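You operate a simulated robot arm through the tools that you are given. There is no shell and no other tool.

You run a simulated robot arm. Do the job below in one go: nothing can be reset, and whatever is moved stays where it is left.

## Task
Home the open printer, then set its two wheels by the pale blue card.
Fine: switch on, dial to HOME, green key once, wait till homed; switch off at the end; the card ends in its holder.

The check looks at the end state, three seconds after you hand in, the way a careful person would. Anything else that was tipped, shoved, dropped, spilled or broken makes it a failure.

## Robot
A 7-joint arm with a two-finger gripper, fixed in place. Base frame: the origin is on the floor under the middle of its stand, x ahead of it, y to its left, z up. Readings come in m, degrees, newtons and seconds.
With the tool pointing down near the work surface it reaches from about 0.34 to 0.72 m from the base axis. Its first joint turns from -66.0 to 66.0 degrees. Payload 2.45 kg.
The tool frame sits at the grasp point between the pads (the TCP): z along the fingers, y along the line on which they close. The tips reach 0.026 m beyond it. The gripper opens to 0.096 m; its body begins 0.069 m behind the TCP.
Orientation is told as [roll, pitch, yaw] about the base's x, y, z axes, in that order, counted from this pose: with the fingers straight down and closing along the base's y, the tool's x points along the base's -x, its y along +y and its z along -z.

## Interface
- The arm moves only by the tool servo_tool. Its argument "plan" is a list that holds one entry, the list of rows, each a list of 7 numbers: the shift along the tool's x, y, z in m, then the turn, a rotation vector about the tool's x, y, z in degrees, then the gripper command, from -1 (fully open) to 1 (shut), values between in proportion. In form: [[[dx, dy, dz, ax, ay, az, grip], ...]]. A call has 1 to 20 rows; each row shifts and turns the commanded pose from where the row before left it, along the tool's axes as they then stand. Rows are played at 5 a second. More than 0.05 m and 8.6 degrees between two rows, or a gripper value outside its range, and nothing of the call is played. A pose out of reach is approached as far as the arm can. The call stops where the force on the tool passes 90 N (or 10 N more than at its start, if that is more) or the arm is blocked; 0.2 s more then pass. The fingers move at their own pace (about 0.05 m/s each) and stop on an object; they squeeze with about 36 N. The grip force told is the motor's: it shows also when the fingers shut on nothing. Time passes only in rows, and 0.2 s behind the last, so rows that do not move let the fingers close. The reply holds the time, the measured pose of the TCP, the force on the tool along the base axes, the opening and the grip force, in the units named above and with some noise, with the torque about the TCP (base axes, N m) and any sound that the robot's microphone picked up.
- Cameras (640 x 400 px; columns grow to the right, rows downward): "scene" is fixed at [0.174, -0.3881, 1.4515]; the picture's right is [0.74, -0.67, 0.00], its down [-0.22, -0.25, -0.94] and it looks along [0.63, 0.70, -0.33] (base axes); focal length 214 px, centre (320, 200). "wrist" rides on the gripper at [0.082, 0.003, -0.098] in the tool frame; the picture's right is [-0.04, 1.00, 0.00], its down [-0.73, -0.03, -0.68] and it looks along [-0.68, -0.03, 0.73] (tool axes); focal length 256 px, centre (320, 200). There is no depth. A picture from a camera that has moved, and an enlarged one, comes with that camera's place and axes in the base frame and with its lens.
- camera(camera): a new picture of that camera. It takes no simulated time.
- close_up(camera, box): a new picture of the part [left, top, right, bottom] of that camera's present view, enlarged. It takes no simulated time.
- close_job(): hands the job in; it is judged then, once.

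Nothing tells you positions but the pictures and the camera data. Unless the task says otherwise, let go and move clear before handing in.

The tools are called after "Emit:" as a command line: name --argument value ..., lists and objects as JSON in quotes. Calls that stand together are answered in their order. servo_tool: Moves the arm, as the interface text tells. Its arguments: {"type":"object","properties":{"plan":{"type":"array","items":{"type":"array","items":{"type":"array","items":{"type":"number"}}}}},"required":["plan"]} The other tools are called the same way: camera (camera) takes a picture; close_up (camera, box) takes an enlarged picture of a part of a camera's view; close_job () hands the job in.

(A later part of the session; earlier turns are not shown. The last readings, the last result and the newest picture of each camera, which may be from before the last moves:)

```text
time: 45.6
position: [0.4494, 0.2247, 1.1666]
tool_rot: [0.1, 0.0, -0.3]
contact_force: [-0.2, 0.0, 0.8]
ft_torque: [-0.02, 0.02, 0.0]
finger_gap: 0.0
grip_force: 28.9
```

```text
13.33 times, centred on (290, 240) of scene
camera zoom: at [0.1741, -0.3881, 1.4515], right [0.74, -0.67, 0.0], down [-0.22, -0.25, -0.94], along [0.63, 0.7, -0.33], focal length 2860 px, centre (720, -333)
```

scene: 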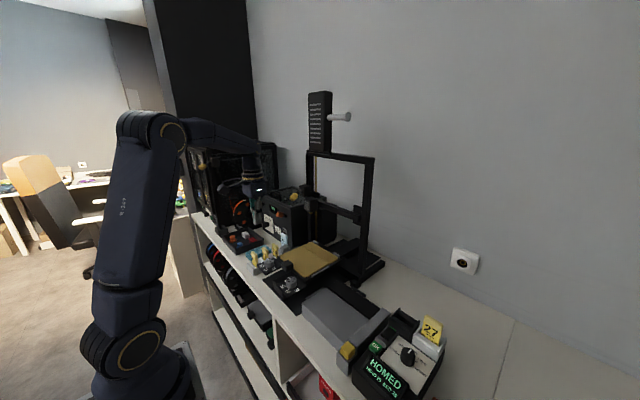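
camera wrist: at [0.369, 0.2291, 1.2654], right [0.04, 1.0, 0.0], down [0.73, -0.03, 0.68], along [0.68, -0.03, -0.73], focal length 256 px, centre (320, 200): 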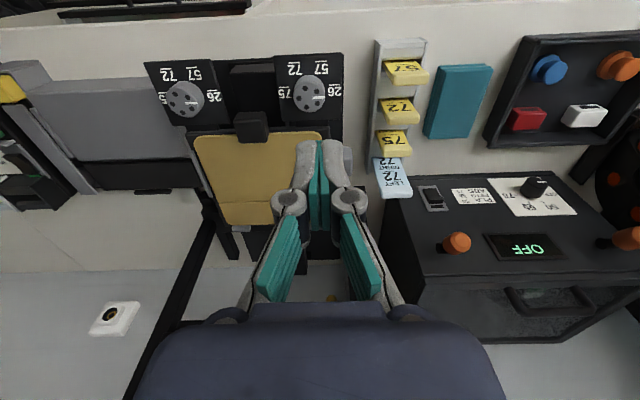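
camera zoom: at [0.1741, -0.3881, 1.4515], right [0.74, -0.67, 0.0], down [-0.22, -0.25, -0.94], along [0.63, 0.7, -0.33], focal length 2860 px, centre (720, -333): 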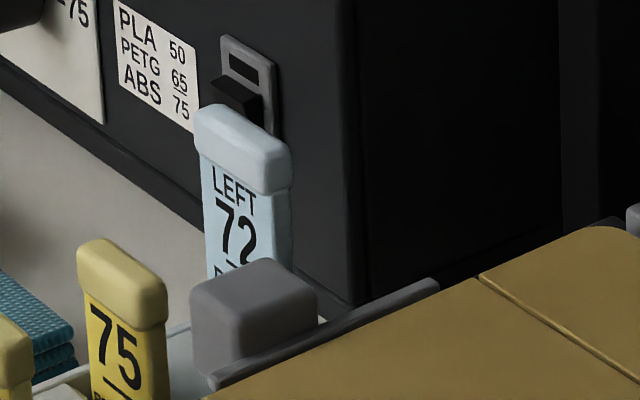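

The card clearly reads LEFT 72, RIGHT 72, and it is standing in its rack slot, so it can stay there. Both wheels (now moved forward with the bed) point to 26 toward +y; 72 lies 120° counter-clockwise. I'll come in over the left wheel at about (0.472, 0.213, 0.99).

Emit:
servo_tool --plan '[[[-0.0113, -0.0058, 0.03, 0, 0, 0, -0.147], [-0.0113, -0.0058, 0.03, 0, 0, 0, -0.147], [0, 0, 0.03, 0, 0, 0, -0.147], [0, 0, 0, 0, 0, 0, -0.147]]]'

Emit:
camera --camera "wrist"

Emit:
close_up --camera "wrist" --box '[250, 60, 390, 200]'

Emit:
close_up --camera "scene" --box '[230, 200, 330, 300]'

```text
time: 46.6
position: [0.4748, 0.2124, 1.0793]
tool_rot: [0.2, 0.0, -0.2]
contact_force: [0.1, 0.2, 0.0]
ft_torque: [0.02, -0.03, 0.03]
finger_gap: 0.0552
grip_force: 0.1
```

```text
taken
camera wrist: at [0.3924, 0.2168, 1.177], right [0.04, 1.0, 0.0], down [0.73, -0.03, 0.68], along [0.68, -0.03, -0.73], focal length 256 px, centre (320, 200)
```

wrist: 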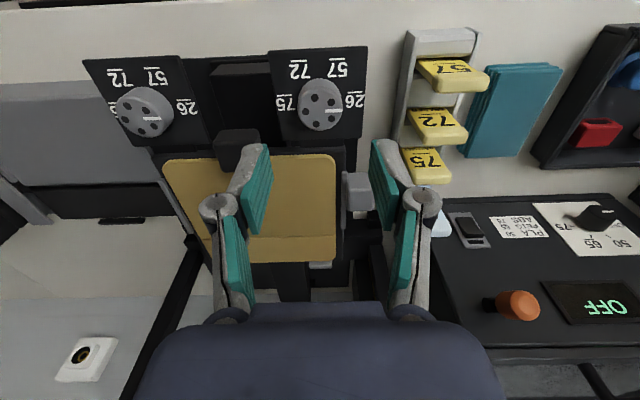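

```text
2.86 times, centred on (320, 130) of wrist
camera zoom: at [0.3924, 0.2168, 1.177], right [0.04, 1.0, 0.0], down [0.73, -0.03, 0.68], along [0.68, -0.03, -0.73], focal length 731 px, centre (320, 400)
```

zoom: 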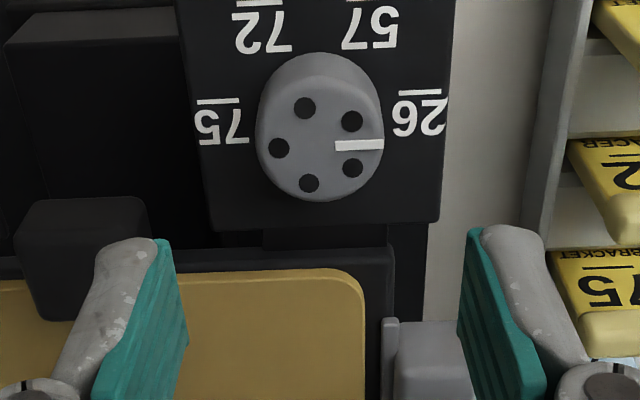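

```text
4.00 times, centred on (280, 250) of scene
camera zoom: at [0.174, -0.3881, 1.4515], right [0.74, -0.67, 0.0], down [-0.22, -0.25, -0.94], along [0.63, 0.7, -0.33], focal length 858 px, centre (480, 0)
```

zoom: 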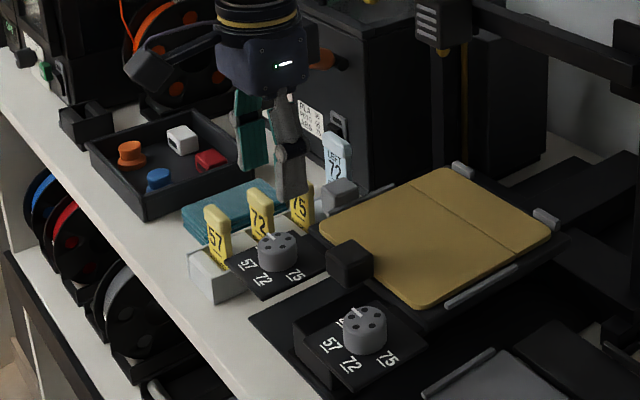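

Emit:
close_up --camera "scene" --box '[260, 245, 320, 285]'

```text
10.00 times, centred on (290, 265) of scene
camera zoom: at [0.174, -0.3881, 1.4515], right [0.74, -0.67, 0.0], down [-0.22, -0.25, -0.94], along [0.63, 0.7, -0.33], focal length 2145 px, centre (620, -450)
```

zoom: 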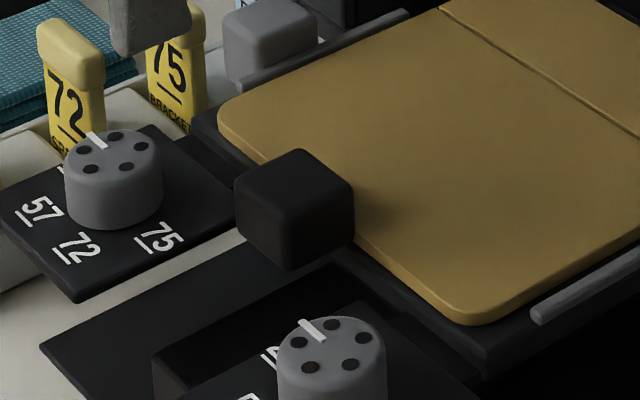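

The left wheel top is at about (0.473, 0.213, 0.995), ~34 mm diameter, 18 mm tall. The bed edge is close on the +x side, so I'll do two 60° turns from +30° to −30° yaw. Rotating and partly descending first.

Emit:
servo_tool --plan '[[[0.002, 0.0006, 0, 0, 0, 7.5, -0.043], [0, 0, 0.01, 0, 0, 7.5, -0.043], [0, 0, 0.01, 0, 0, 7.5, -0.043], [0, 0, 0.01, 0, 0, 7.5, -0.043], [0, 0, 0, 0, 0, 0, -0.043]]]'

Emit:
camera --camera "wrist"

Emit:
close_up --camera "wrist" --box '[250, 60, 390, 200]'

Emit:
close_up --camera "scene" --box '[240, 210, 320, 280]'

```text
time: 47.8
position: [0.4714, 0.2137, 1.0478]
tool_rot: [0.0, 0.0, -30.3]
contact_force: [0.0, 0.0, 0.6]
ft_torque: [-0.04, 0.01, 0.0]
finger_gap: 0.0499
grip_force: 0.1
```

```text
taken
camera wrist: at [0.4035, 0.2582, 1.1462], right [0.54, 0.84, 0.0], down [0.62, -0.4, 0.68], along [0.57, -0.36, -0.73], focal length 256 px, centre (320, 200)
```

wrist: 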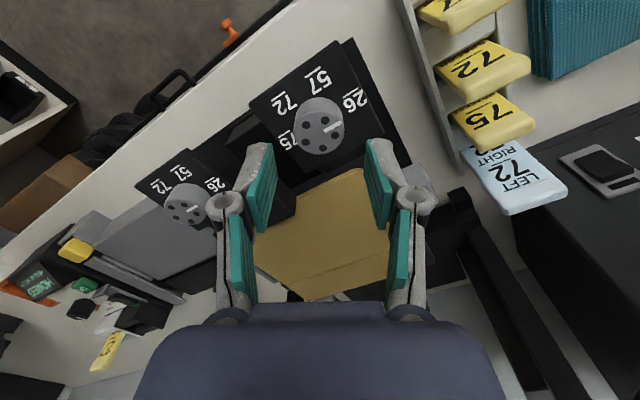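

```text
2.86 times, centred on (320, 130) of wrist
camera zoom: at [0.4035, 0.2582, 1.1462], right [0.54, 0.84, 0.0], down [0.62, -0.4, 0.68], along [0.57, -0.36, -0.73], focal length 731 px, centre (320, 400)
```

zoom: 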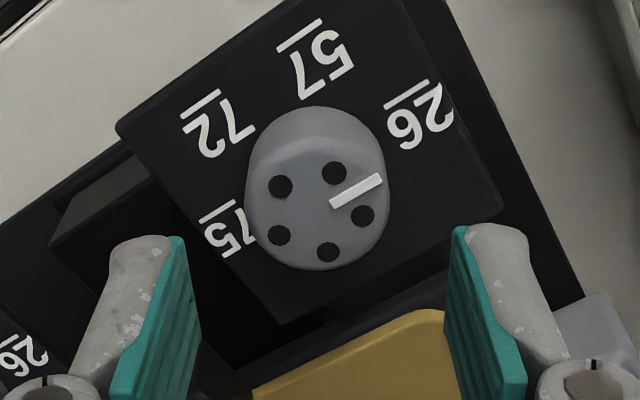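

```text
5.71 times, centred on (280, 245) of scene
camera zoom: at [0.174, -0.3881, 1.4515], right [0.74, -0.67, 0.0], down [-0.22, -0.25, -0.94], along [0.63, 0.7, -0.33], focal length 1226 px, centre (549, -57)
```

zoom: 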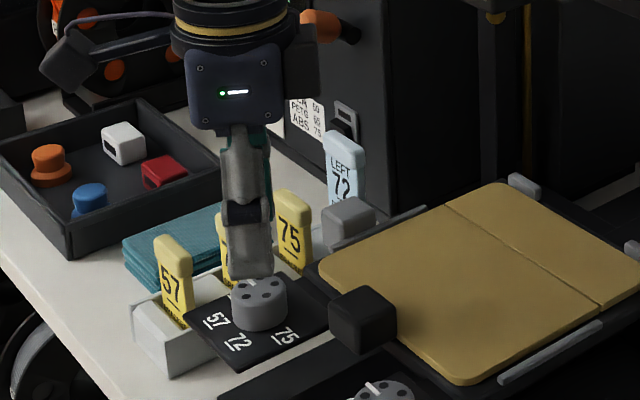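

The wheel is centred. Descending to grip depth.

Emit:
servo_tool --plan '[[[0, 0, 0.014, 0, 0, 0, -0.043], [0, 0, 0.014, 0, 0, 0, -0.043], [0, 0, 0.01, 0, 0, 0, -0.043], [0, 0, 0.003, 0, 0, 0, -0.043], [0, 0, 0, 0, 0, 0, -0.043]]]'

Emit:
close_up --camera "wrist" --box '[230, 60, 410, 220]'

Emit:
close_up --camera "scene" --box '[240, 210, 320, 280]'

```text
time: 49.0
position: [0.4712, 0.2147, 1.0065]
tool_rot: [0.1, 0.1, -30.2]
contact_force: [0.4, 0.4, 0.3]
ft_torque: [-0.03, -0.01, 0.0]
finger_gap: 0.0497
grip_force: 0.0
```

```text
2.50 times, centred on (320, 140) of wrist
camera zoom: at [0.4044, 0.2584, 1.105], right [0.54, 0.84, 0.0], down [0.62, -0.4, 0.68], along [0.57, -0.36, -0.73], focal length 640 px, centre (320, 350)
```

zoom: 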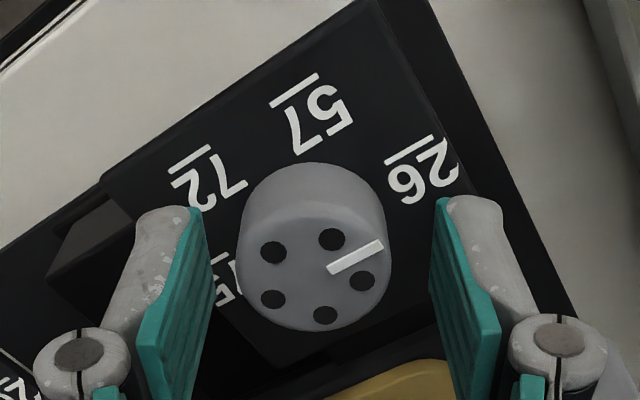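

```text
5.71 times, centred on (280, 245) of scene
camera zoom: at [0.174, -0.3881, 1.4515], right [0.74, -0.67, 0.0], down [-0.22, -0.25, -0.94], along [0.63, 0.7, -0.33], focal length 1226 px, centre (549, -57)
```

zoom: 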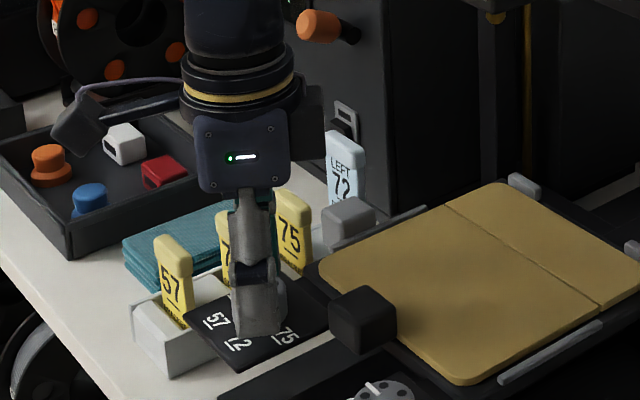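

Emit:
servo_tool --plan '[[[0, 0, 0, 0, 0, 0, 1], [0, 0, 0, 0, 0, 0, 1], [0, 0, 0, 0, 0, 0, 1]]]'

Emit:
servo_tool --plan '[[[0, 0, 0, 0, 0, -7.5, 1], [0, 0, 0, 0, 0, -7.5, 1], [0, 0, 0, 0, 0, -7.5, 1], [0, 0, 0, 0, 0, -7.5, 1], [0, 0, 0, 0, 0, -7.5, 1], [0, 0, 0, 0, 0, -7.5, 1], [0, 0, 0, 0, 0, -7.5, 1], [0, 0, 0, 0, 0, -7.5, 1], [0, 0, 0, 0, 0, 0, 1]]]'

Emit:
close_up --camera "wrist" --box '[230, 60, 410, 220]'

Emit:
close_up --camera "scene" --box '[240, 210, 320, 280]'

```text
time: 49.8
position: [0.4715, 0.213, 1.0062]
tool_rot: [-0.1, 0.1, -30.4]
contact_force: [-4.5, -9.9, 3.9]
ft_torque: [-0.26, 0.67, 0.01]
finger_gap: 0.0331
grip_force: 45.5
```

```text
time: 51.8
position: [0.4722, 0.2129, 1.0061]
tool_rot: [0.1, 0.0, 29.8]
contact_force: [7.5, -15.9, -17.4]
ft_torque: [-0.43, -0.1, 0.02]
finger_gap: 0.0329
grip_force: 45.2
```

```text
2.50 times, centred on (320, 140) of wrist
camera zoom: at [0.4002, 0.1758, 1.105], right [-0.46, 0.89, 0.0], down [0.65, 0.34, 0.68], along [0.6, 0.31, -0.73], focal length 640 px, centre (320, 350)
```

zoom: 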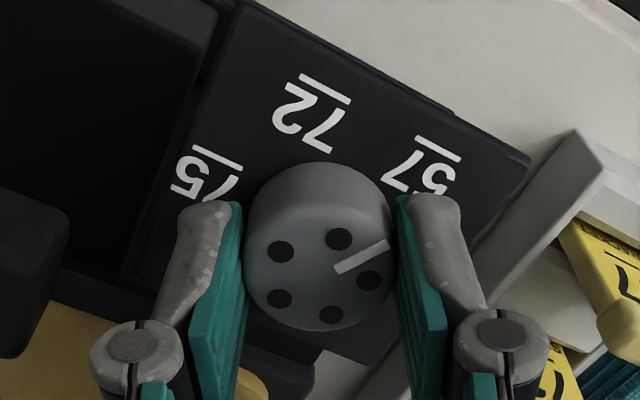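

```text
5.71 times, centred on (280, 245) of scene
camera zoom: at [0.1745, -0.3884, 1.4513], right [0.74, -0.67, 0.0], down [-0.22, -0.25, -0.94], along [0.63, 0.7, -0.33], focal length 1226 px, centre (549, -57)
```

zoom: 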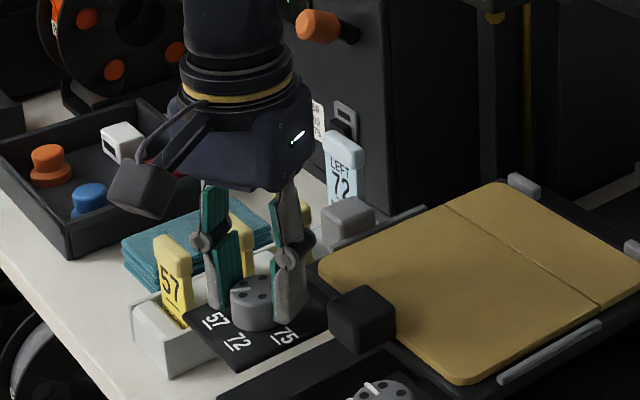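

First 60° done (mark toward 57). Releasing, turning back 60°, regripping and turning another 60°.

Emit:
servo_tool --plan '[[[0, 0, 0, 0, 0, 0, -0.043], [0, 0, 0, 0, 0, 0, -0.043], [0, 0, 0, 0, 0, 7.5, -0.043], [0, 0, 0, 0, 0, 7.5, -0.043], [0, 0, 0, 0, 0, 7.5, -0.043], [0, 0, 0, 0, 0, 7.5, -0.043], [0, 0, 0, 0, 0, 7.5, -0.043], [0, 0, 0, 0, 0, 7.5, -0.043], [0, 0, 0, 0, 0, 7.5, -0.043], [0, 0, 0, 0, 0, 7.5, -0.043], [0, 0, 0, 0, 0, 0, -0.043]]]'

Emit:
close_up --camera "wrist" --box '[230, 60, 410, 220]'

```text
time: 54.2
position: [0.4724, 0.2146, 1.0075]
tool_rot: [0.1, 0.1, -30.3]
contact_force: [-0.6, -0.5, -0.6]
ft_torque: [-0.01, 0.0, -0.01]
finger_gap: 0.0501
grip_force: 0.1
```

```text
2.50 times, centred on (320, 140) of wrist
camera zoom: at [0.4035, 0.2585, 1.1058], right [0.54, 0.84, 0.0], down [0.62, -0.4, 0.68], along [0.57, -0.36, -0.73], focal length 640 px, centre (320, 350)
```

zoom: 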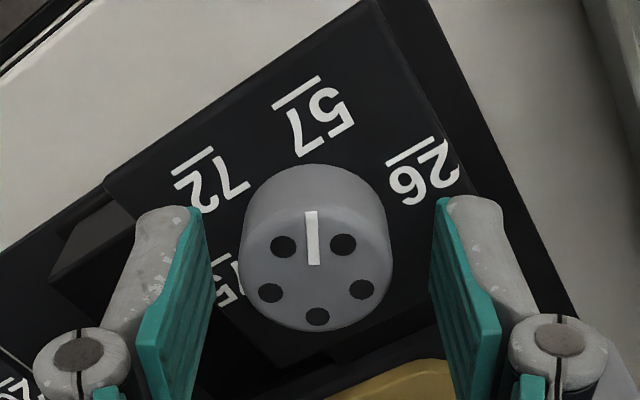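

Mark is at 57. Regripping and turning to 72.

Emit:
servo_tool --plan '[[[0, 0, 0, 0, 0, 0, 1], [0, 0, 0, 0, 0, 0, 1], [0, 0, 0, 0, 0, 0, 1], [0, 0, 0, 0, 0, -7.5, 1], [0, 0, 0, 0, 0, -7.5, 1], [0, 0, 0, 0, 0, -7.5, 1], [0, 0, 0, 0, 0, -7.5, 1], [0, 0, 0, 0, 0, -7.5, 1], [0, 0, 0, 0, 0, -7.5, 1], [0, 0, 0, 0, 0, -7.5, 1], [0, 0, 0, 0, 0, -7.5, 1], [0, 0, 0, 0, 0, 0, 1]]]'

Emit:
servo_tool --plan '[[[0, 0, 0, 0, 0, 0, -0.043], [0, 0, 0, 0, 0, 0, -0.043], [0, 0, -0.02, 0, 0, 0, -0.043], [0, 0, -0.03, 0, 0, 7.5, -0.043], [0, 0, -0.03, 0, 0, 7.5, -0.043], [0, 0, 0, 0, 0, 7.5, -0.043], [0, 0, 0, 0, 0, 7.5, -0.043], [0, 0, 0, 0, 0, 0, -0.043]]]'

Emit:
camera --camera "wrist"

Emit:
close_up --camera "wrist" --box '[250, 40, 390, 180]'

Emit:
close_up --camera "scene" --box '[240, 230, 340, 300]'

```text
time: 56.8
position: [0.4717, 0.2121, 1.0073]
tool_rot: [0.0, 0.0, 29.9]
contact_force: [-4.5, -23.2, 14.3]
ft_torque: [-0.56, 0.02, -0.01]
finger_gap: 0.033
grip_force: 45.2
```

```text
time: 58.6
position: [0.4707, 0.2147, 1.0862]
tool_rot: [0.1, 0.0, -0.4]
contact_force: [-0.3, 0.4, 0.1]
ft_torque: [-0.01, 0.01, 0.04]
finger_gap: 0.0499
grip_force: 0.0
```

```text
taken
camera wrist: at [0.3905, 0.2184, 1.1851], right [0.05, 1.0, 0.0], down [0.73, -0.03, 0.68], along [0.68, -0.03, -0.73], focal length 256 px, centre (320, 200)
```

wrist: 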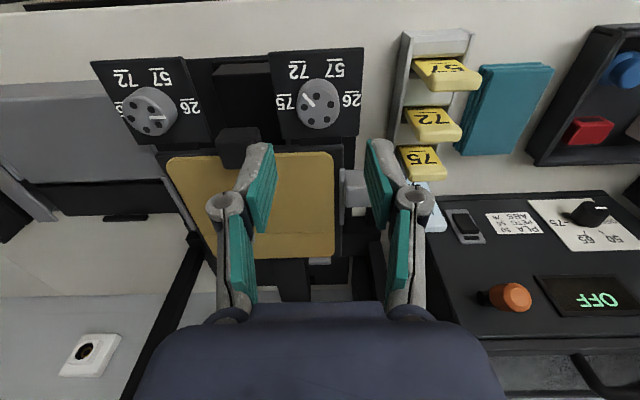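

```text
2.86 times, centred on (320, 110) of wrist
camera zoom: at [0.3905, 0.2184, 1.1851], right [0.05, 1.0, 0.0], down [0.73, -0.03, 0.68], along [0.68, -0.03, -0.73], focal length 731 px, centre (320, 457)
```

zoom: 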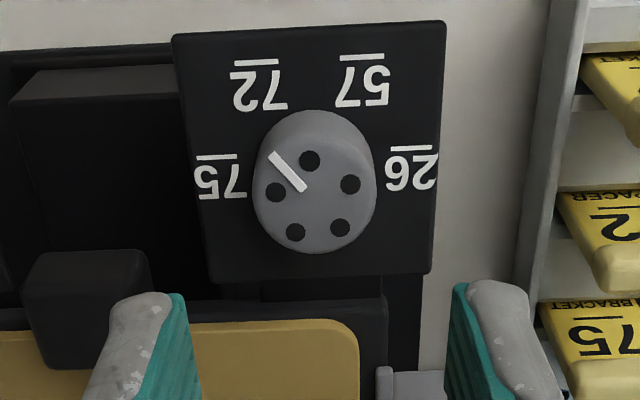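

```text
5.71 times, centred on (290, 265) of scene
camera zoom: at [0.174, -0.3881, 1.4515], right [0.74, -0.67, 0.0], down [-0.22, -0.25, -0.94], along [0.63, 0.7, -0.33], focal length 1226 px, centre (491, -171)
```

zoom: 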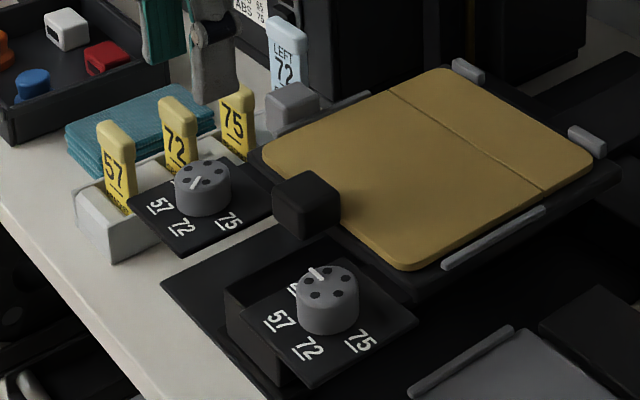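

Emit:
close_up --camera "wrist" --box '[280, 60, 360, 130]'

Emit:
close_up --camera "scene" --box '[255, 245, 295, 275]'

```text
5.71 times, centred on (320, 95) of wrist
camera zoom: at [0.3905, 0.2184, 1.1851], right [0.05, 1.0, 0.0], down [0.73, -0.03, 0.68], along [0.68, -0.03, -0.73], focal length 1463 px, centre (320, 800)
```

zoom: 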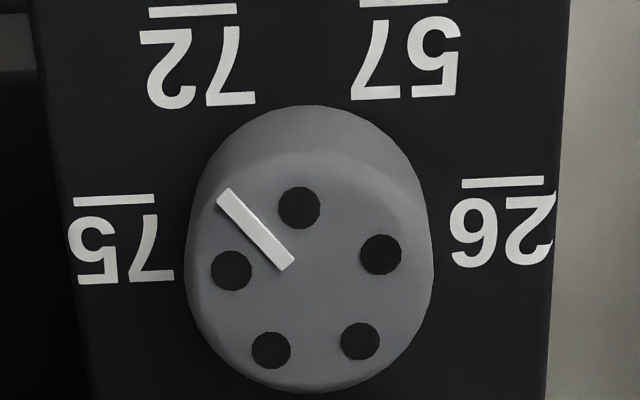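

```text
13.33 times, centred on (275, 260) of scene
camera zoom: at [0.174, -0.3881, 1.4515], right [0.74, -0.67, 0.0], down [-0.22, -0.25, -0.94], along [0.63, 0.7, -0.33], focal length 2860 px, centre (920, -600)
```

zoom: 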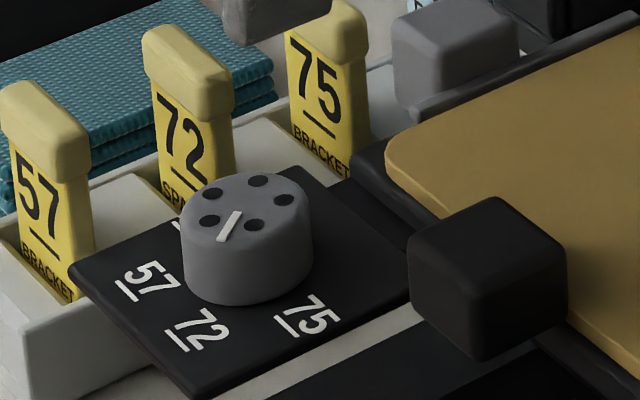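

The left wheel mark has gone about 10° past 72 (at ~130° instead of 120°). I'll regrip with better centring and turn it back ~10°.

Emit:
servo_tool --plan '[[[-0.0007, -0.002, 0.02, 0, 0, 0, -0.043], [0, 0, 0.025, 0, 0, -5, -0.043], [0, 0, 0.025, 0, 0, 0, -0.043], [0, 0, 0.009, 0, 0, 0, -0.043], [0, 0, 0, 0, 0, 0, -0.043], [0, 0, 0, 0, 0, 0, -0.043]]]'

Emit:
close_up --camera "wrist" --box '[240, 70, 400, 210]'

```text
time: 60.0
position: [0.4726, 0.2106, 1.0073]
tool_rot: [0.0, -0.1, 4.9]
contact_force: [0.0, 0.0, -0.2]
ft_torque: [-0.04, 0.0, 0.02]
finger_gap: 0.0502
grip_force: 0.0
```

```text
2.86 times, centred on (320, 140) of wrist
camera zoom: at [0.3916, 0.2073, 1.1061], right [-0.04, 1.0, 0.0], down [0.73, 0.03, 0.68], along [0.68, 0.03, -0.73], focal length 731 px, centre (320, 371)
```

zoom: 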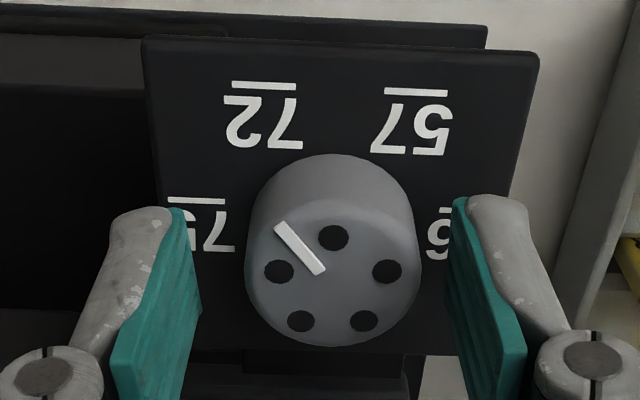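

Emit:
servo_tool --plan '[[[0, 0.0025, 0, 0, 0, 0, -0.043], [0, 0, 0, 0, 0, 0, -0.043]]]'

Emit:
close_up --camera "wrist" --box '[240, 70, 400, 210]'

Emit:
servo_tool --plan '[[[0, 0, 0, 0, 0, 0, 0.5], [0, 0, 0, 0, 0, 0, 1], [0, 0, 0, 0, 0, 0, 1], [0, 0, 0, 0, 0, 0, 1]]]'

Emit:
close_up --camera "wrist" --box '[240, 70, 400, 210]'

```text
time: 60.6
position: [0.4717, 0.2135, 1.0083]
tool_rot: [0.1, 0.0, 4.8]
contact_force: [-0.1, 0.4, -0.4]
ft_torque: [-0.03, 0.0, 0.01]
finger_gap: 0.05
grip_force: 0.1
```

```text
2.86 times, centred on (320, 140) of wrist
camera zoom: at [0.3914, 0.2104, 1.106], right [-0.04, 1.0, 0.0], down [0.73, 0.03, 0.68], along [0.68, 0.03, -0.73], focal length 731 px, centre (320, 371)
```

zoom: 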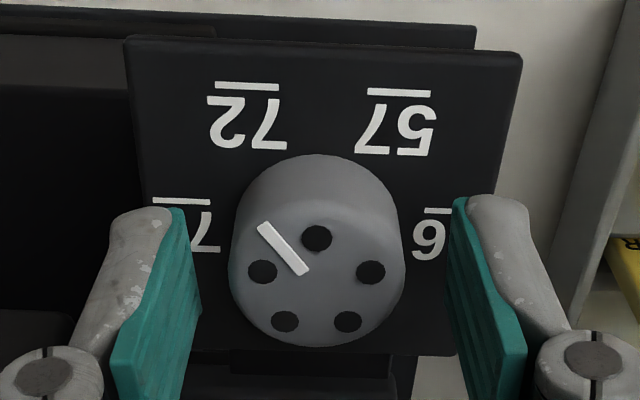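

```text
time: 61.6
position: [0.4725, 0.2133, 1.0074]
tool_rot: [0.1, 0.0, 4.8]
contact_force: [-0.6, -4.5, 1.8]
ft_torque: [-0.1, 0.14, -0.01]
finger_gap: 0.033
grip_force: 45.2
```

```text
2.86 times, centred on (320, 140) of wrist
camera zoom: at [0.3915, 0.2099, 1.1061], right [-0.04, 1.0, 0.0], down [0.73, 0.03, 0.68], along [0.68, 0.03, -0.73], focal length 731 px, centre (320, 371)
```

zoom: 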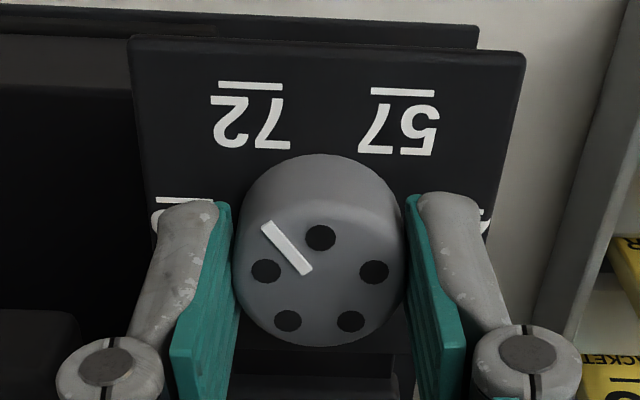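

Emit:
servo_tool --plan '[[[0, 0, 0, 0, 0, 5, 1], [0, 0, 0, 0, 0, 4.5, 1], [0, 0, 0, 0, 0, 0, 1], [0, 0, 0, 0, 0, 0, 1]]]'

Emit:
servo_tool --plan '[[[0, 0, 0, 0, 0, 0, 0.3], [0, 0, 0, 0, 0, 0, -0.043], [0, 0, 0, 0, 0, 0, -0.043], [0, 0, -0.03, 0, 0, 0, -0.043], [0, 0, -0.03, 0, 0, -4.5, -0.043], [0, 0, -0.02, 0, 0, 0, -0.043], [0, 0, 0, 0, 0, 0, -0.043]]]'

Emit:
close_up --camera "wrist" --box '[280, 60, 360, 130]'

Emit:
close_up --camera "scene" --box '[255, 245, 295, 275]'

```text
time: 62.6
position: [0.4729, 0.2127, 1.0086]
tool_rot: [0.1, 0.1, -4.8]
contact_force: [4.7, -12.7, -5.4]
ft_torque: [-0.33, -0.47, 0.03]
finger_gap: 0.0328
grip_force: 44.9
```

```text
time: 64.2
position: [0.4731, 0.2149, 1.087]
tool_rot: [0.1, -0.1, -0.3]
contact_force: [0.6, -0.6, -0.2]
ft_torque: [-0.04, -0.02, -0.02]
finger_gap: 0.0504
grip_force: 0.0
```

```text
5.71 times, centred on (320, 95) of wrist
camera zoom: at [0.3921, 0.2175, 1.1852], right [0.04, 1.0, 0.0], down [0.73, -0.03, 0.68], along [0.68, -0.03, -0.73], focal length 1463 px, centre (320, 800)
```

zoom: 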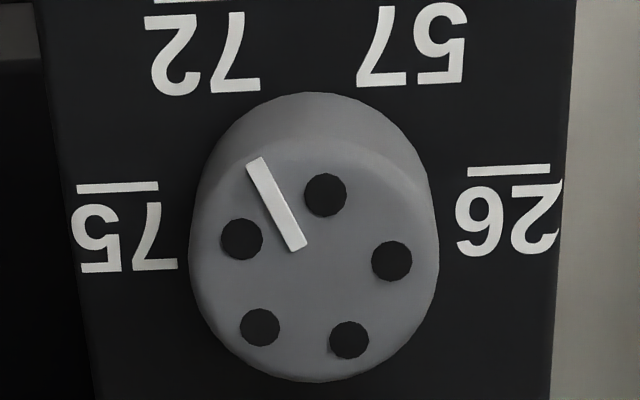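

```text
13.33 times, centred on (275, 260) of scene
camera zoom: at [0.174, -0.3881, 1.4515], right [0.74, -0.67, 0.0], down [-0.22, -0.25, -0.94], along [0.63, 0.7, -0.33], focal length 2860 px, centre (920, -600)
```

zoom: 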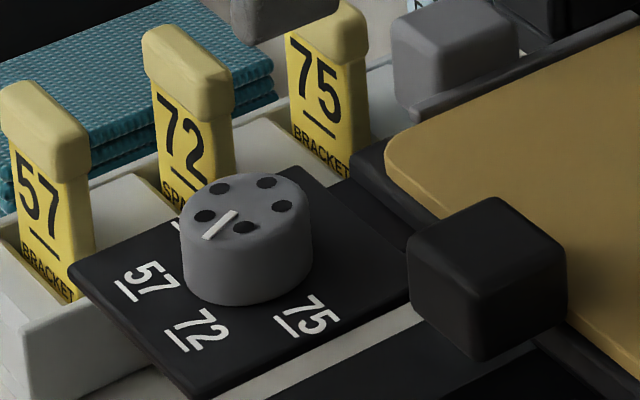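

Emit:
close_up --camera "scene" --box '[262, 253, 282, 267]'

Emit:
close_up --camera "wrist" --box '[295, 80, 343, 134]'

```text
16.00 times, centred on (272, 260) of scene
camera zoom: at [0.174, -0.3881, 1.4515], right [0.74, -0.67, 0.0], down [-0.22, -0.25, -0.94], along [0.63, 0.7, -0.33], focal length 3432 px, centre (1088, -760)
```

zoom: 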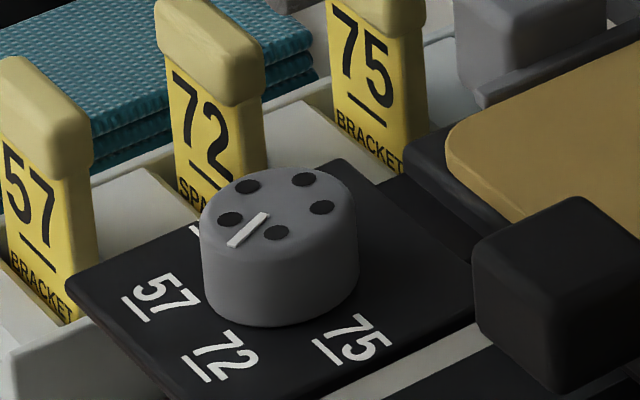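

```text
7.41 times, centred on (319, 107) of wrist
camera zoom: at [0.3921, 0.2175, 1.1852], right [0.04, 1.0, 0.0], down [0.73, -0.03, 0.68], along [0.68, -0.03, -0.73], focal length 1896 px, centre (327, 889)
```

zoom: 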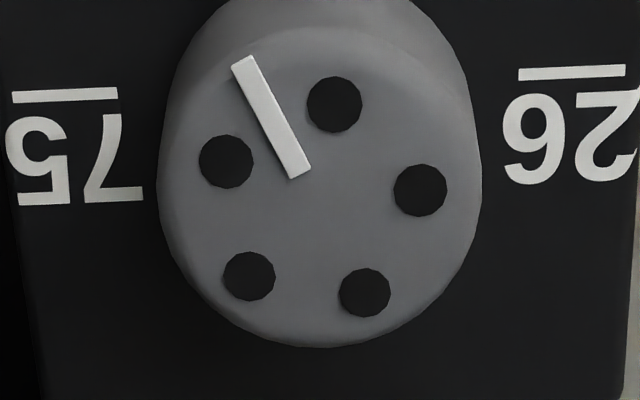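

The mark is now ~6° short of 72. I'll regrip and make a slow, small correction while watching each stage.

Emit:
servo_tool --plan '[[[0, -0.0012, 0.02, 0, 0, 0, -0.043], [0, 0, 0.025, 0, 0, 0, -0.043], [0, 0, 0.025, 0, 0, 0, -0.043], [0, 0, 0.009, 0, 0, 0, -0.043], [0, 0, 0, 0, 0, 0, -0.043], [0, 0, 0, 0, 0, 0, 0.2], [0, 0, 0, 0, 0, 0, 1], [0, 0, 0, 0, 0, 0, 1], [0, 0, 0, 0, 0, 0, 1]]]'

Emit:
close_up --camera "wrist" --box '[270, 100, 370, 200]'

Emit:
servo_tool --plan '[[[0, 0, 0, 0, 0, -2, 1], [0, 0, 0, 0, 0, -2, 1], [0, 0, 0, 0, 0, -2, 1], [0, 0, 0, 0, 0, 0, 1], [0, 0, 0, 0, 0, 0, 1]]]'

Emit:
close_up --camera "wrist" --box '[270, 100, 370, 200]'

```text
time: 66.2
position: [0.4739, 0.2131, 1.008]
tool_rot: [0.2, 0.0, -0.2]
contact_force: [0.8, 8.7, -5.9]
ft_torque: [0.33, -0.43, 0.01]
finger_gap: 0.0326
grip_force: 45.4
```

```text
4.00 times, centred on (320, 150) of wrist
camera zoom: at [0.3926, 0.2166, 1.1072], right [0.04, 1.0, 0.0], down [0.73, -0.03, 0.68], along [0.68, -0.03, -0.73], focal length 1024 px, centre (320, 400)
```

zoom: 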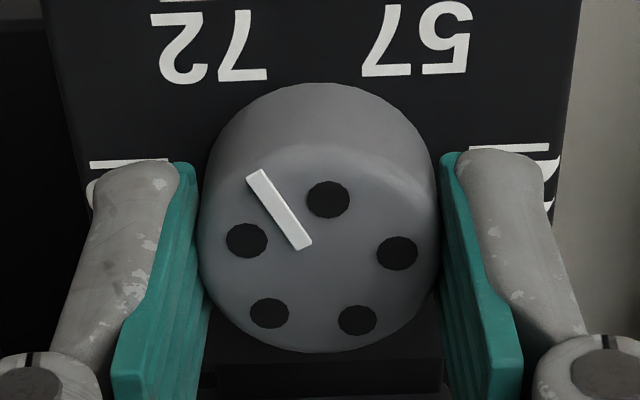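

```text
time: 67.4
position: [0.4735, 0.2137, 1.0088]
tool_rot: [0.1, 0.0, 5.8]
contact_force: [5.8, 5.8, -3.8]
ft_torque: [0.09, -0.48, 0.02]
finger_gap: 0.0328
grip_force: 44.6
```

```text
4.00 times, centred on (320, 150) of wrist
camera zoom: at [0.3922, 0.2084, 1.1071], right [-0.06, 1.0, 0.0], down [0.73, 0.04, 0.68], along [0.68, 0.04, -0.73], focal length 1024 px, centre (320, 400)
```

zoom: 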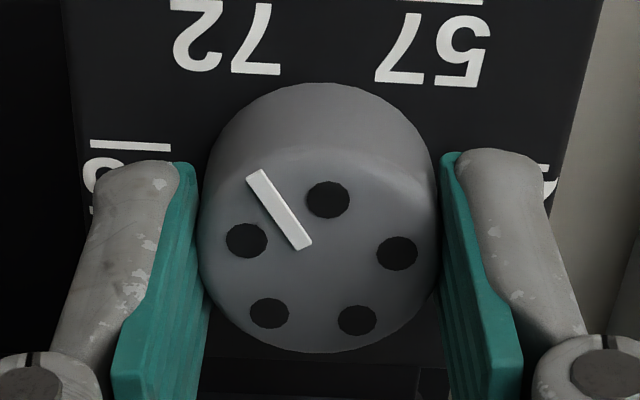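

The wheel follows the gripper without slip, so closing itself nudged it. I'll set the angle while gripped to 120° and release gently.

Emit:
servo_tool --plan '[[[-0.0003, 0.0003, 0, 0, 0, 1.5, 1], [0, 0, 0, 0, 0, 1.5, 1], [0, 0, 0, 0, 0, 1.5, 1], [0, 0, 0, 0, 0, 0, 1], [0, 0, 0, 0, 0, 0, 1]]]'

Emit:
close_up --camera "wrist" --box '[270, 100, 370, 200]'

Emit:
servo_tool --plan '[[[0, 0, 0, 0, 0, 0, 0.28], [0, 0, 0, 0, 0, 0, 0.25], [0, 0, 0, 0, 0, 0, 0.2], [0, 0, 0, 0, 0, 0, 0.1], [0, 0, 0, 0, 0, 0, -0.043], [0, 0, 0, 0, 0, 0, -0.043]]]'

Emit:
close_up --camera "wrist" --box '[270, 100, 370, 200]'

```text
time: 68.6
position: [0.4729, 0.2123, 1.0089]
tool_rot: [0.1, 0.1, 1.2]
contact_force: [7.3, 1.3, -11.6]
ft_torque: [0.17, -1.08, 0.02]
finger_gap: 0.0327
grip_force: 45.0
```

```text
4.00 times, centred on (320, 150) of wrist
camera zoom: at [0.392, 0.2149, 1.1074], right [0.02, 1.0, 0.0], down [0.73, -0.01, 0.68], along [0.68, -0.01, -0.73], focal length 1024 px, centre (320, 400)
```

zoom: 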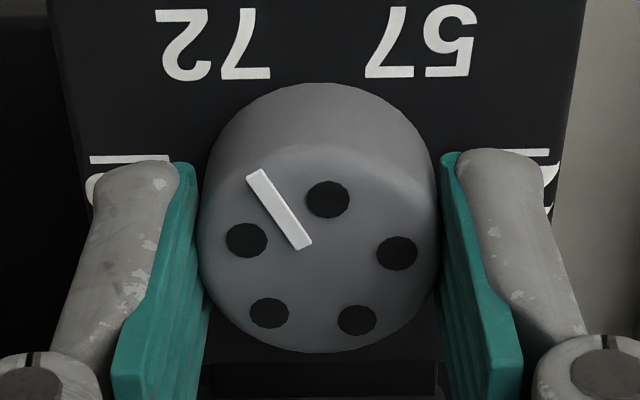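

```text
time: 70.0
position: [0.4735, 0.2138, 1.0088]
tool_rot: [0.1, 0.1, 1.4]
contact_force: [0.0, 0.3, -0.6]
ft_torque: [0.01, -0.02, 0.01]
finger_gap: 0.0505
grip_force: 0.0
```

```text
4.00 times, centred on (320, 150) of wrist
camera zoom: at [0.3917, 0.2151, 1.1077], right [0.02, 1.0, 0.0], down [0.73, -0.01, 0.68], along [0.68, -0.01, -0.73], focal length 1024 px, centre (320, 400)
```

zoom: 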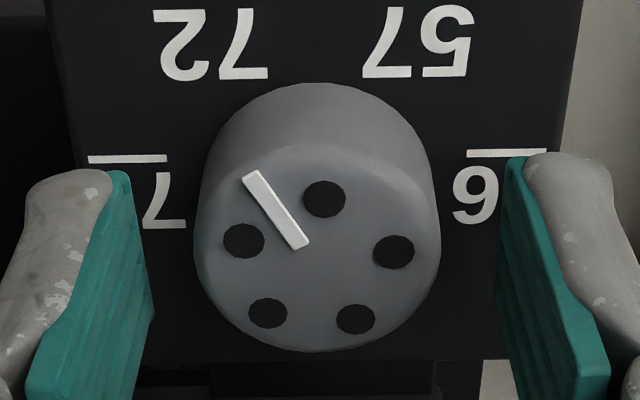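

Emit:
servo_tool --plan '[[[0, 0, -0.02, 0, 0, 0, -0.043], [0, 0, -0.03, 0, 0, 1.3, -0.043], [0, 0, -0.03, 0, 0, 0, -0.043], [0, 0, 0, 0, 0, 0, -0.043]]]'

Emit:
close_up --camera "wrist" --box '[280, 60, 360, 130]'

Emit:
close_up --camera "scene" --box '[262, 253, 282, 267]'

```text
time: 71.0
position: [0.4718, 0.2143, 1.0878]
tool_rot: [0.1, 0.0, -0.1]
contact_force: [-1.0, 0.3, -0.4]
ft_torque: [0.02, -0.04, 0.02]
finger_gap: 0.05
grip_force: 0.1
```

```text
5.71 times, centred on (320, 95) of wrist
camera zoom: at [0.3921, 0.218, 1.1868], right [0.04, 1.0, 0.0], down [0.73, -0.03, 0.68], along [0.68, -0.03, -0.73], focal length 1463 px, centre (320, 800)
```

zoom: 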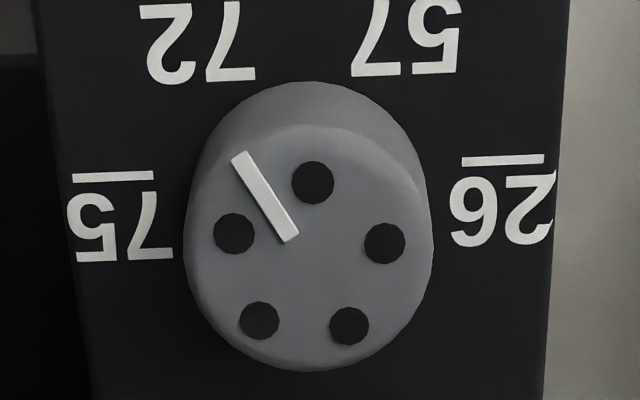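

```text
16.00 times, centred on (272, 260) of scene
camera zoom: at [0.174, -0.3881, 1.4515], right [0.74, -0.67, 0.0], down [-0.22, -0.25, -0.94], along [0.63, 0.7, -0.33], focal length 3432 px, centre (1088, -760)
```

zoom: 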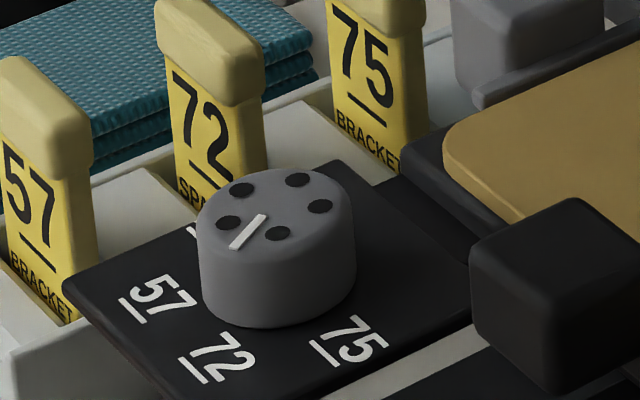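

The left wheel now reads 72 squarely (≈120°). Moving over to the right wheel at about (0.472, 0.078).

Emit:
servo_tool --plan '[[[0, -0.034, 0, 0, 0, 0, -0.043], [0, -0.034, 0, 0, 0, 0, -0.043], [0, -0.034, 0, 0, 0, 0, -0.043], [0, -0.034, 0, 0, 0, 0, -0.043], [0, 0, 0, 0, 0, 0, -0.043]]]'

Emit:
camera --camera "wrist"

Emit:
close_up --camera "wrist" --box '[280, 60, 360, 130]'

Emit:
close_up --camera "scene" --box '[260, 245, 320, 300]'

```text
time: 72.2
position: [0.473, 0.0774, 1.0888]
tool_rot: [0.2, 0.0, -0.1]
contact_force: [0.2, -0.9, -0.5]
ft_torque: [-0.01, 0.02, -0.01]
finger_gap: 0.0498
grip_force: 0.0
```

```text
taken
camera wrist: at [0.3917, 0.0812, 1.1861], right [0.04, 1.0, 0.0], down [0.73, -0.03, 0.68], along [0.68, -0.03, -0.73], focal length 256 px, centre (320, 200)
```

wrist: 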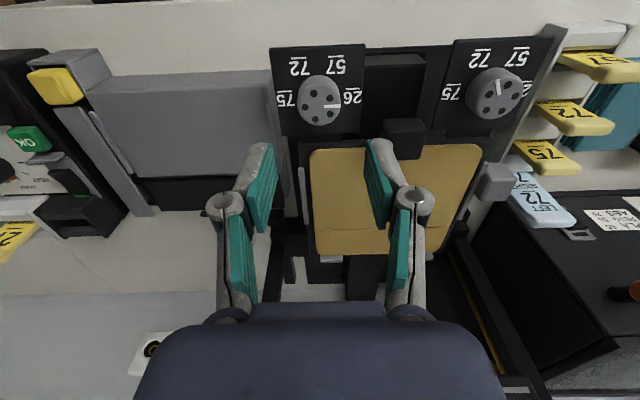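

```text
5.71 times, centred on (320, 95) of wrist
camera zoom: at [0.3917, 0.0812, 1.1861], right [0.04, 1.0, 0.0], down [0.73, -0.03, 0.68], along [0.68, -0.03, -0.73], focal length 1463 px, centre (320, 800)
```

zoom: 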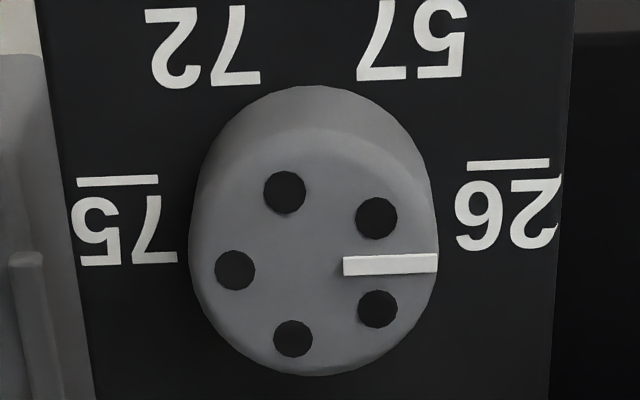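

```text
7.27 times, centred on (290, 272) of scene
camera zoom: at [0.174, -0.3881, 1.4515], right [0.74, -0.67, 0.0], down [-0.22, -0.25, -0.94], along [0.63, 0.7, -0.33], focal length 1560 px, centre (538, -327)
```

zoom: 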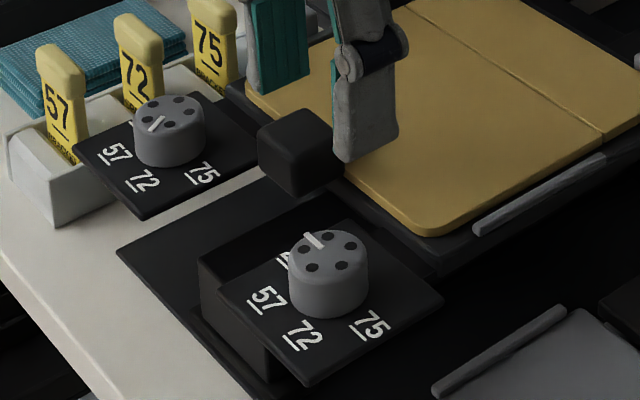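

Emit:
servo_tool --plan '[[[0.0004, -0.001, 0, 0, 0, 7.5, -0.043], [0, 0, 0.015, 0, 0, 7.5, -0.043], [0, 0, 0.02, 0, 0, 7.5, -0.043], [0, 0, 0.02, 0, 0, 7.5, -0.043], [0, 0, 0.015, 0, 0, 0, -0.043], [0, 0, 0.01, 0, 0, 0, -0.043], [0, 0, 0, 0, 0, 0, -0.043]]]'

Emit:
close_up --camera "wrist" --box '[230, 60, 410, 220]'

Emit:
close_up --camera "scene" --box '[260, 235, 340, 305]'

```text
time: 73.8
position: [0.4716, 0.0778, 1.0074]
tool_rot: [0.1, 0.1, -30.0]
contact_force: [0.3, 0.4, -0.6]
ft_torque: [-0.02, 0.02, -0.01]
finger_gap: 0.0503
grip_force: 0.2
```

```text
2.50 times, centred on (320, 140) of wrist
camera zoom: at [0.403, 0.1214, 1.1062], right [0.53, 0.84, 0.0], down [0.62, -0.39, 0.68], along [0.57, -0.36, -0.74], focal length 640 px, centre (320, 350)
```

zoom: 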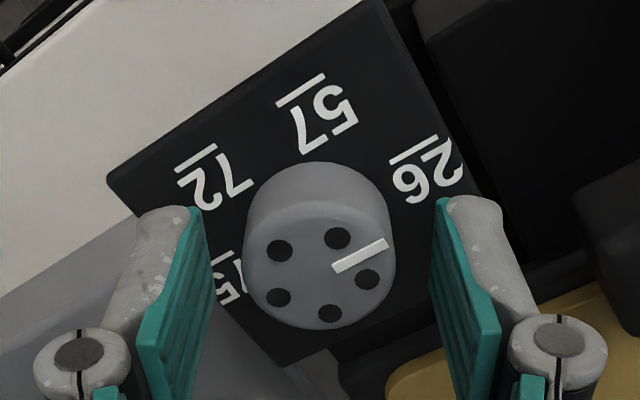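

```text
5.71 times, centred on (300, 270) of scene
camera zoom: at [0.174, -0.3881, 1.4515], right [0.74, -0.67, 0.0], down [-0.22, -0.25, -0.94], along [0.63, 0.7, -0.33], focal length 1226 px, centre (434, -200)
```

zoom: 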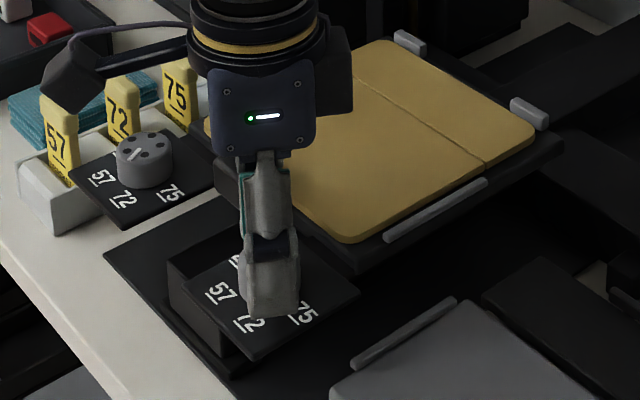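

Well centred on the right wheel. Closing and turning 60° counter-clockwise.

Emit:
servo_tool --plan '[[[0, 0, 0, 0, 0, 0, 0.2], [0, 0, 0, 0, 0, 0, 0.4], [0, 0, 0, 0, 0, 0, 1], [0, 0, 0, 0, 0, 0, 1], [0, 0, 0, 0, 0, -7.5, 1], [0, 0, 0, 0, 0, -7.5, 1], [0, 0, 0, 0, 0, -7.5, 1], [0, 0, 0, 0, 0, -7.5, 1], [0, 0, 0, 0, 0, -7.5, 1], [0, 0, 0, 0, 0, -7.5, 1], [0, 0, 0, 0, 0, -7.5, 1], [0, 0, 0, 0, 0, -7.5, 1], [0, 0, 0, 0, 0, 0, 1], [0, 0, 0, 0, 0, 0, 1]]]'

Emit:
close_up --camera "wrist" --box '[230, 60, 410, 220]'

Emit:
servo_tool --plan '[[[0, 0, 0, 0, 0, 0, 0.28], [0, 0, 0, 0, 0, 0, 0.25], [0, 0, 0, 0, 0, 0, 0.2], [0, 0, 0, 0, 0, 0, -0.043], [0, 0, 0, 0, 0, 0, -0.043], [0, 0, 0, 0, 0, 7.5, -0.043], [0, 0, 0, 0, 0, 7.5, -0.043], [0, 0, 0, 0, 0, 7.5, -0.043], [0, 0, 0, 0, 0, 7.5, -0.043], [0, 0, 0, 0, 0, 7.5, -0.043], [0, 0, 0, 0, 0, 7.5, -0.043], [0, 0, 0, 0, 0, 7.5, -0.043], [0, 0, 0, 0, 0, 7.5, -0.043], [0, 0, 0, 0, 0, 0, -0.043]]]'

Emit:
close_up --camera "wrist" --box '[230, 60, 410, 220]'

Emit:
close_up --camera "scene" --box '[260, 235, 340, 305]'

```text
time: 76.8
position: [0.4713, 0.076, 1.0085]
tool_rot: [0.2, 0.1, 30.1]
contact_force: [-2.1, 0.6, -31.8]
ft_torque: [-0.36, 0.64, -0.03]
finger_gap: 0.0324
grip_force: 44.8
```

```text
2.50 times, centred on (320, 140) of wrist
camera zoom: at [0.4001, 0.0392, 1.1067], right [-0.47, 0.88, 0.0], down [0.65, 0.34, 0.68], along [0.6, 0.32, -0.74], focal length 640 px, centre (320, 350)
```

zoom: 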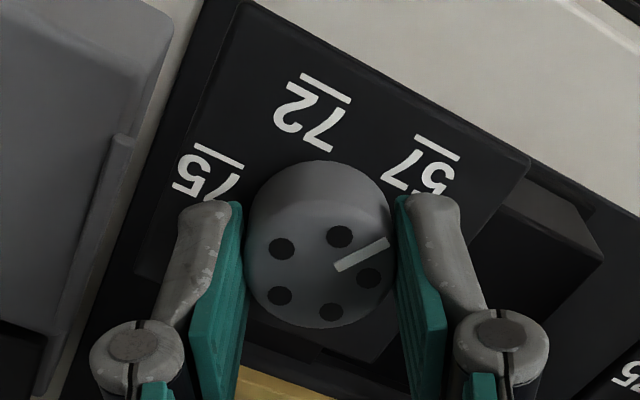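

```text
time: 79.8
position: [0.4711, 0.0763, 1.0086]
tool_rot: [0.1, 0.0, -30.1]
contact_force: [-0.1, 0.3, -0.7]
ft_torque: [-0.02, 0.0, -0.02]
finger_gap: 0.0498
grip_force: 0.1
```

```text
2.50 times, centred on (320, 140) of wrist
camera zoom: at [0.4032, 0.1207, 1.1074], right [0.54, 0.84, 0.0], down [0.62, -0.39, 0.68], along [0.57, -0.36, -0.73], focal length 640 px, centre (320, 350)
```

zoom: 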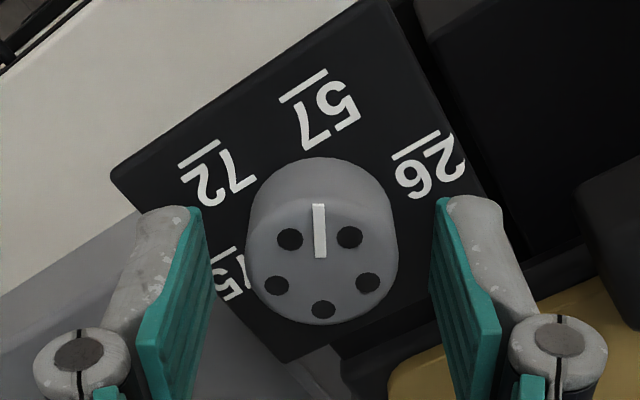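

```text
5.71 times, centred on (300, 270) of scene
camera zoom: at [0.174, -0.3881, 1.4515], right [0.74, -0.67, 0.0], down [-0.22, -0.25, -0.94], along [0.63, 0.7, -0.33], focal length 1226 px, centre (434, -200)
```

zoom: 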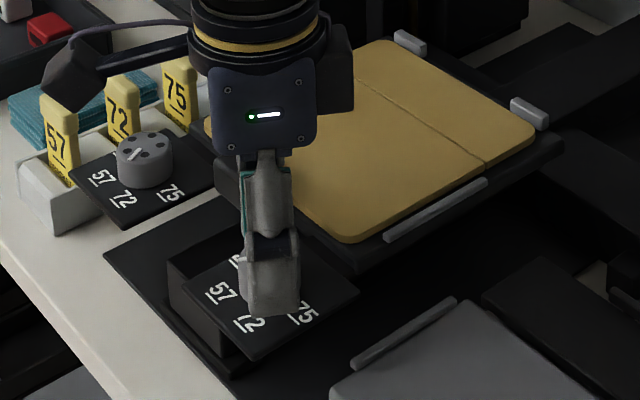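

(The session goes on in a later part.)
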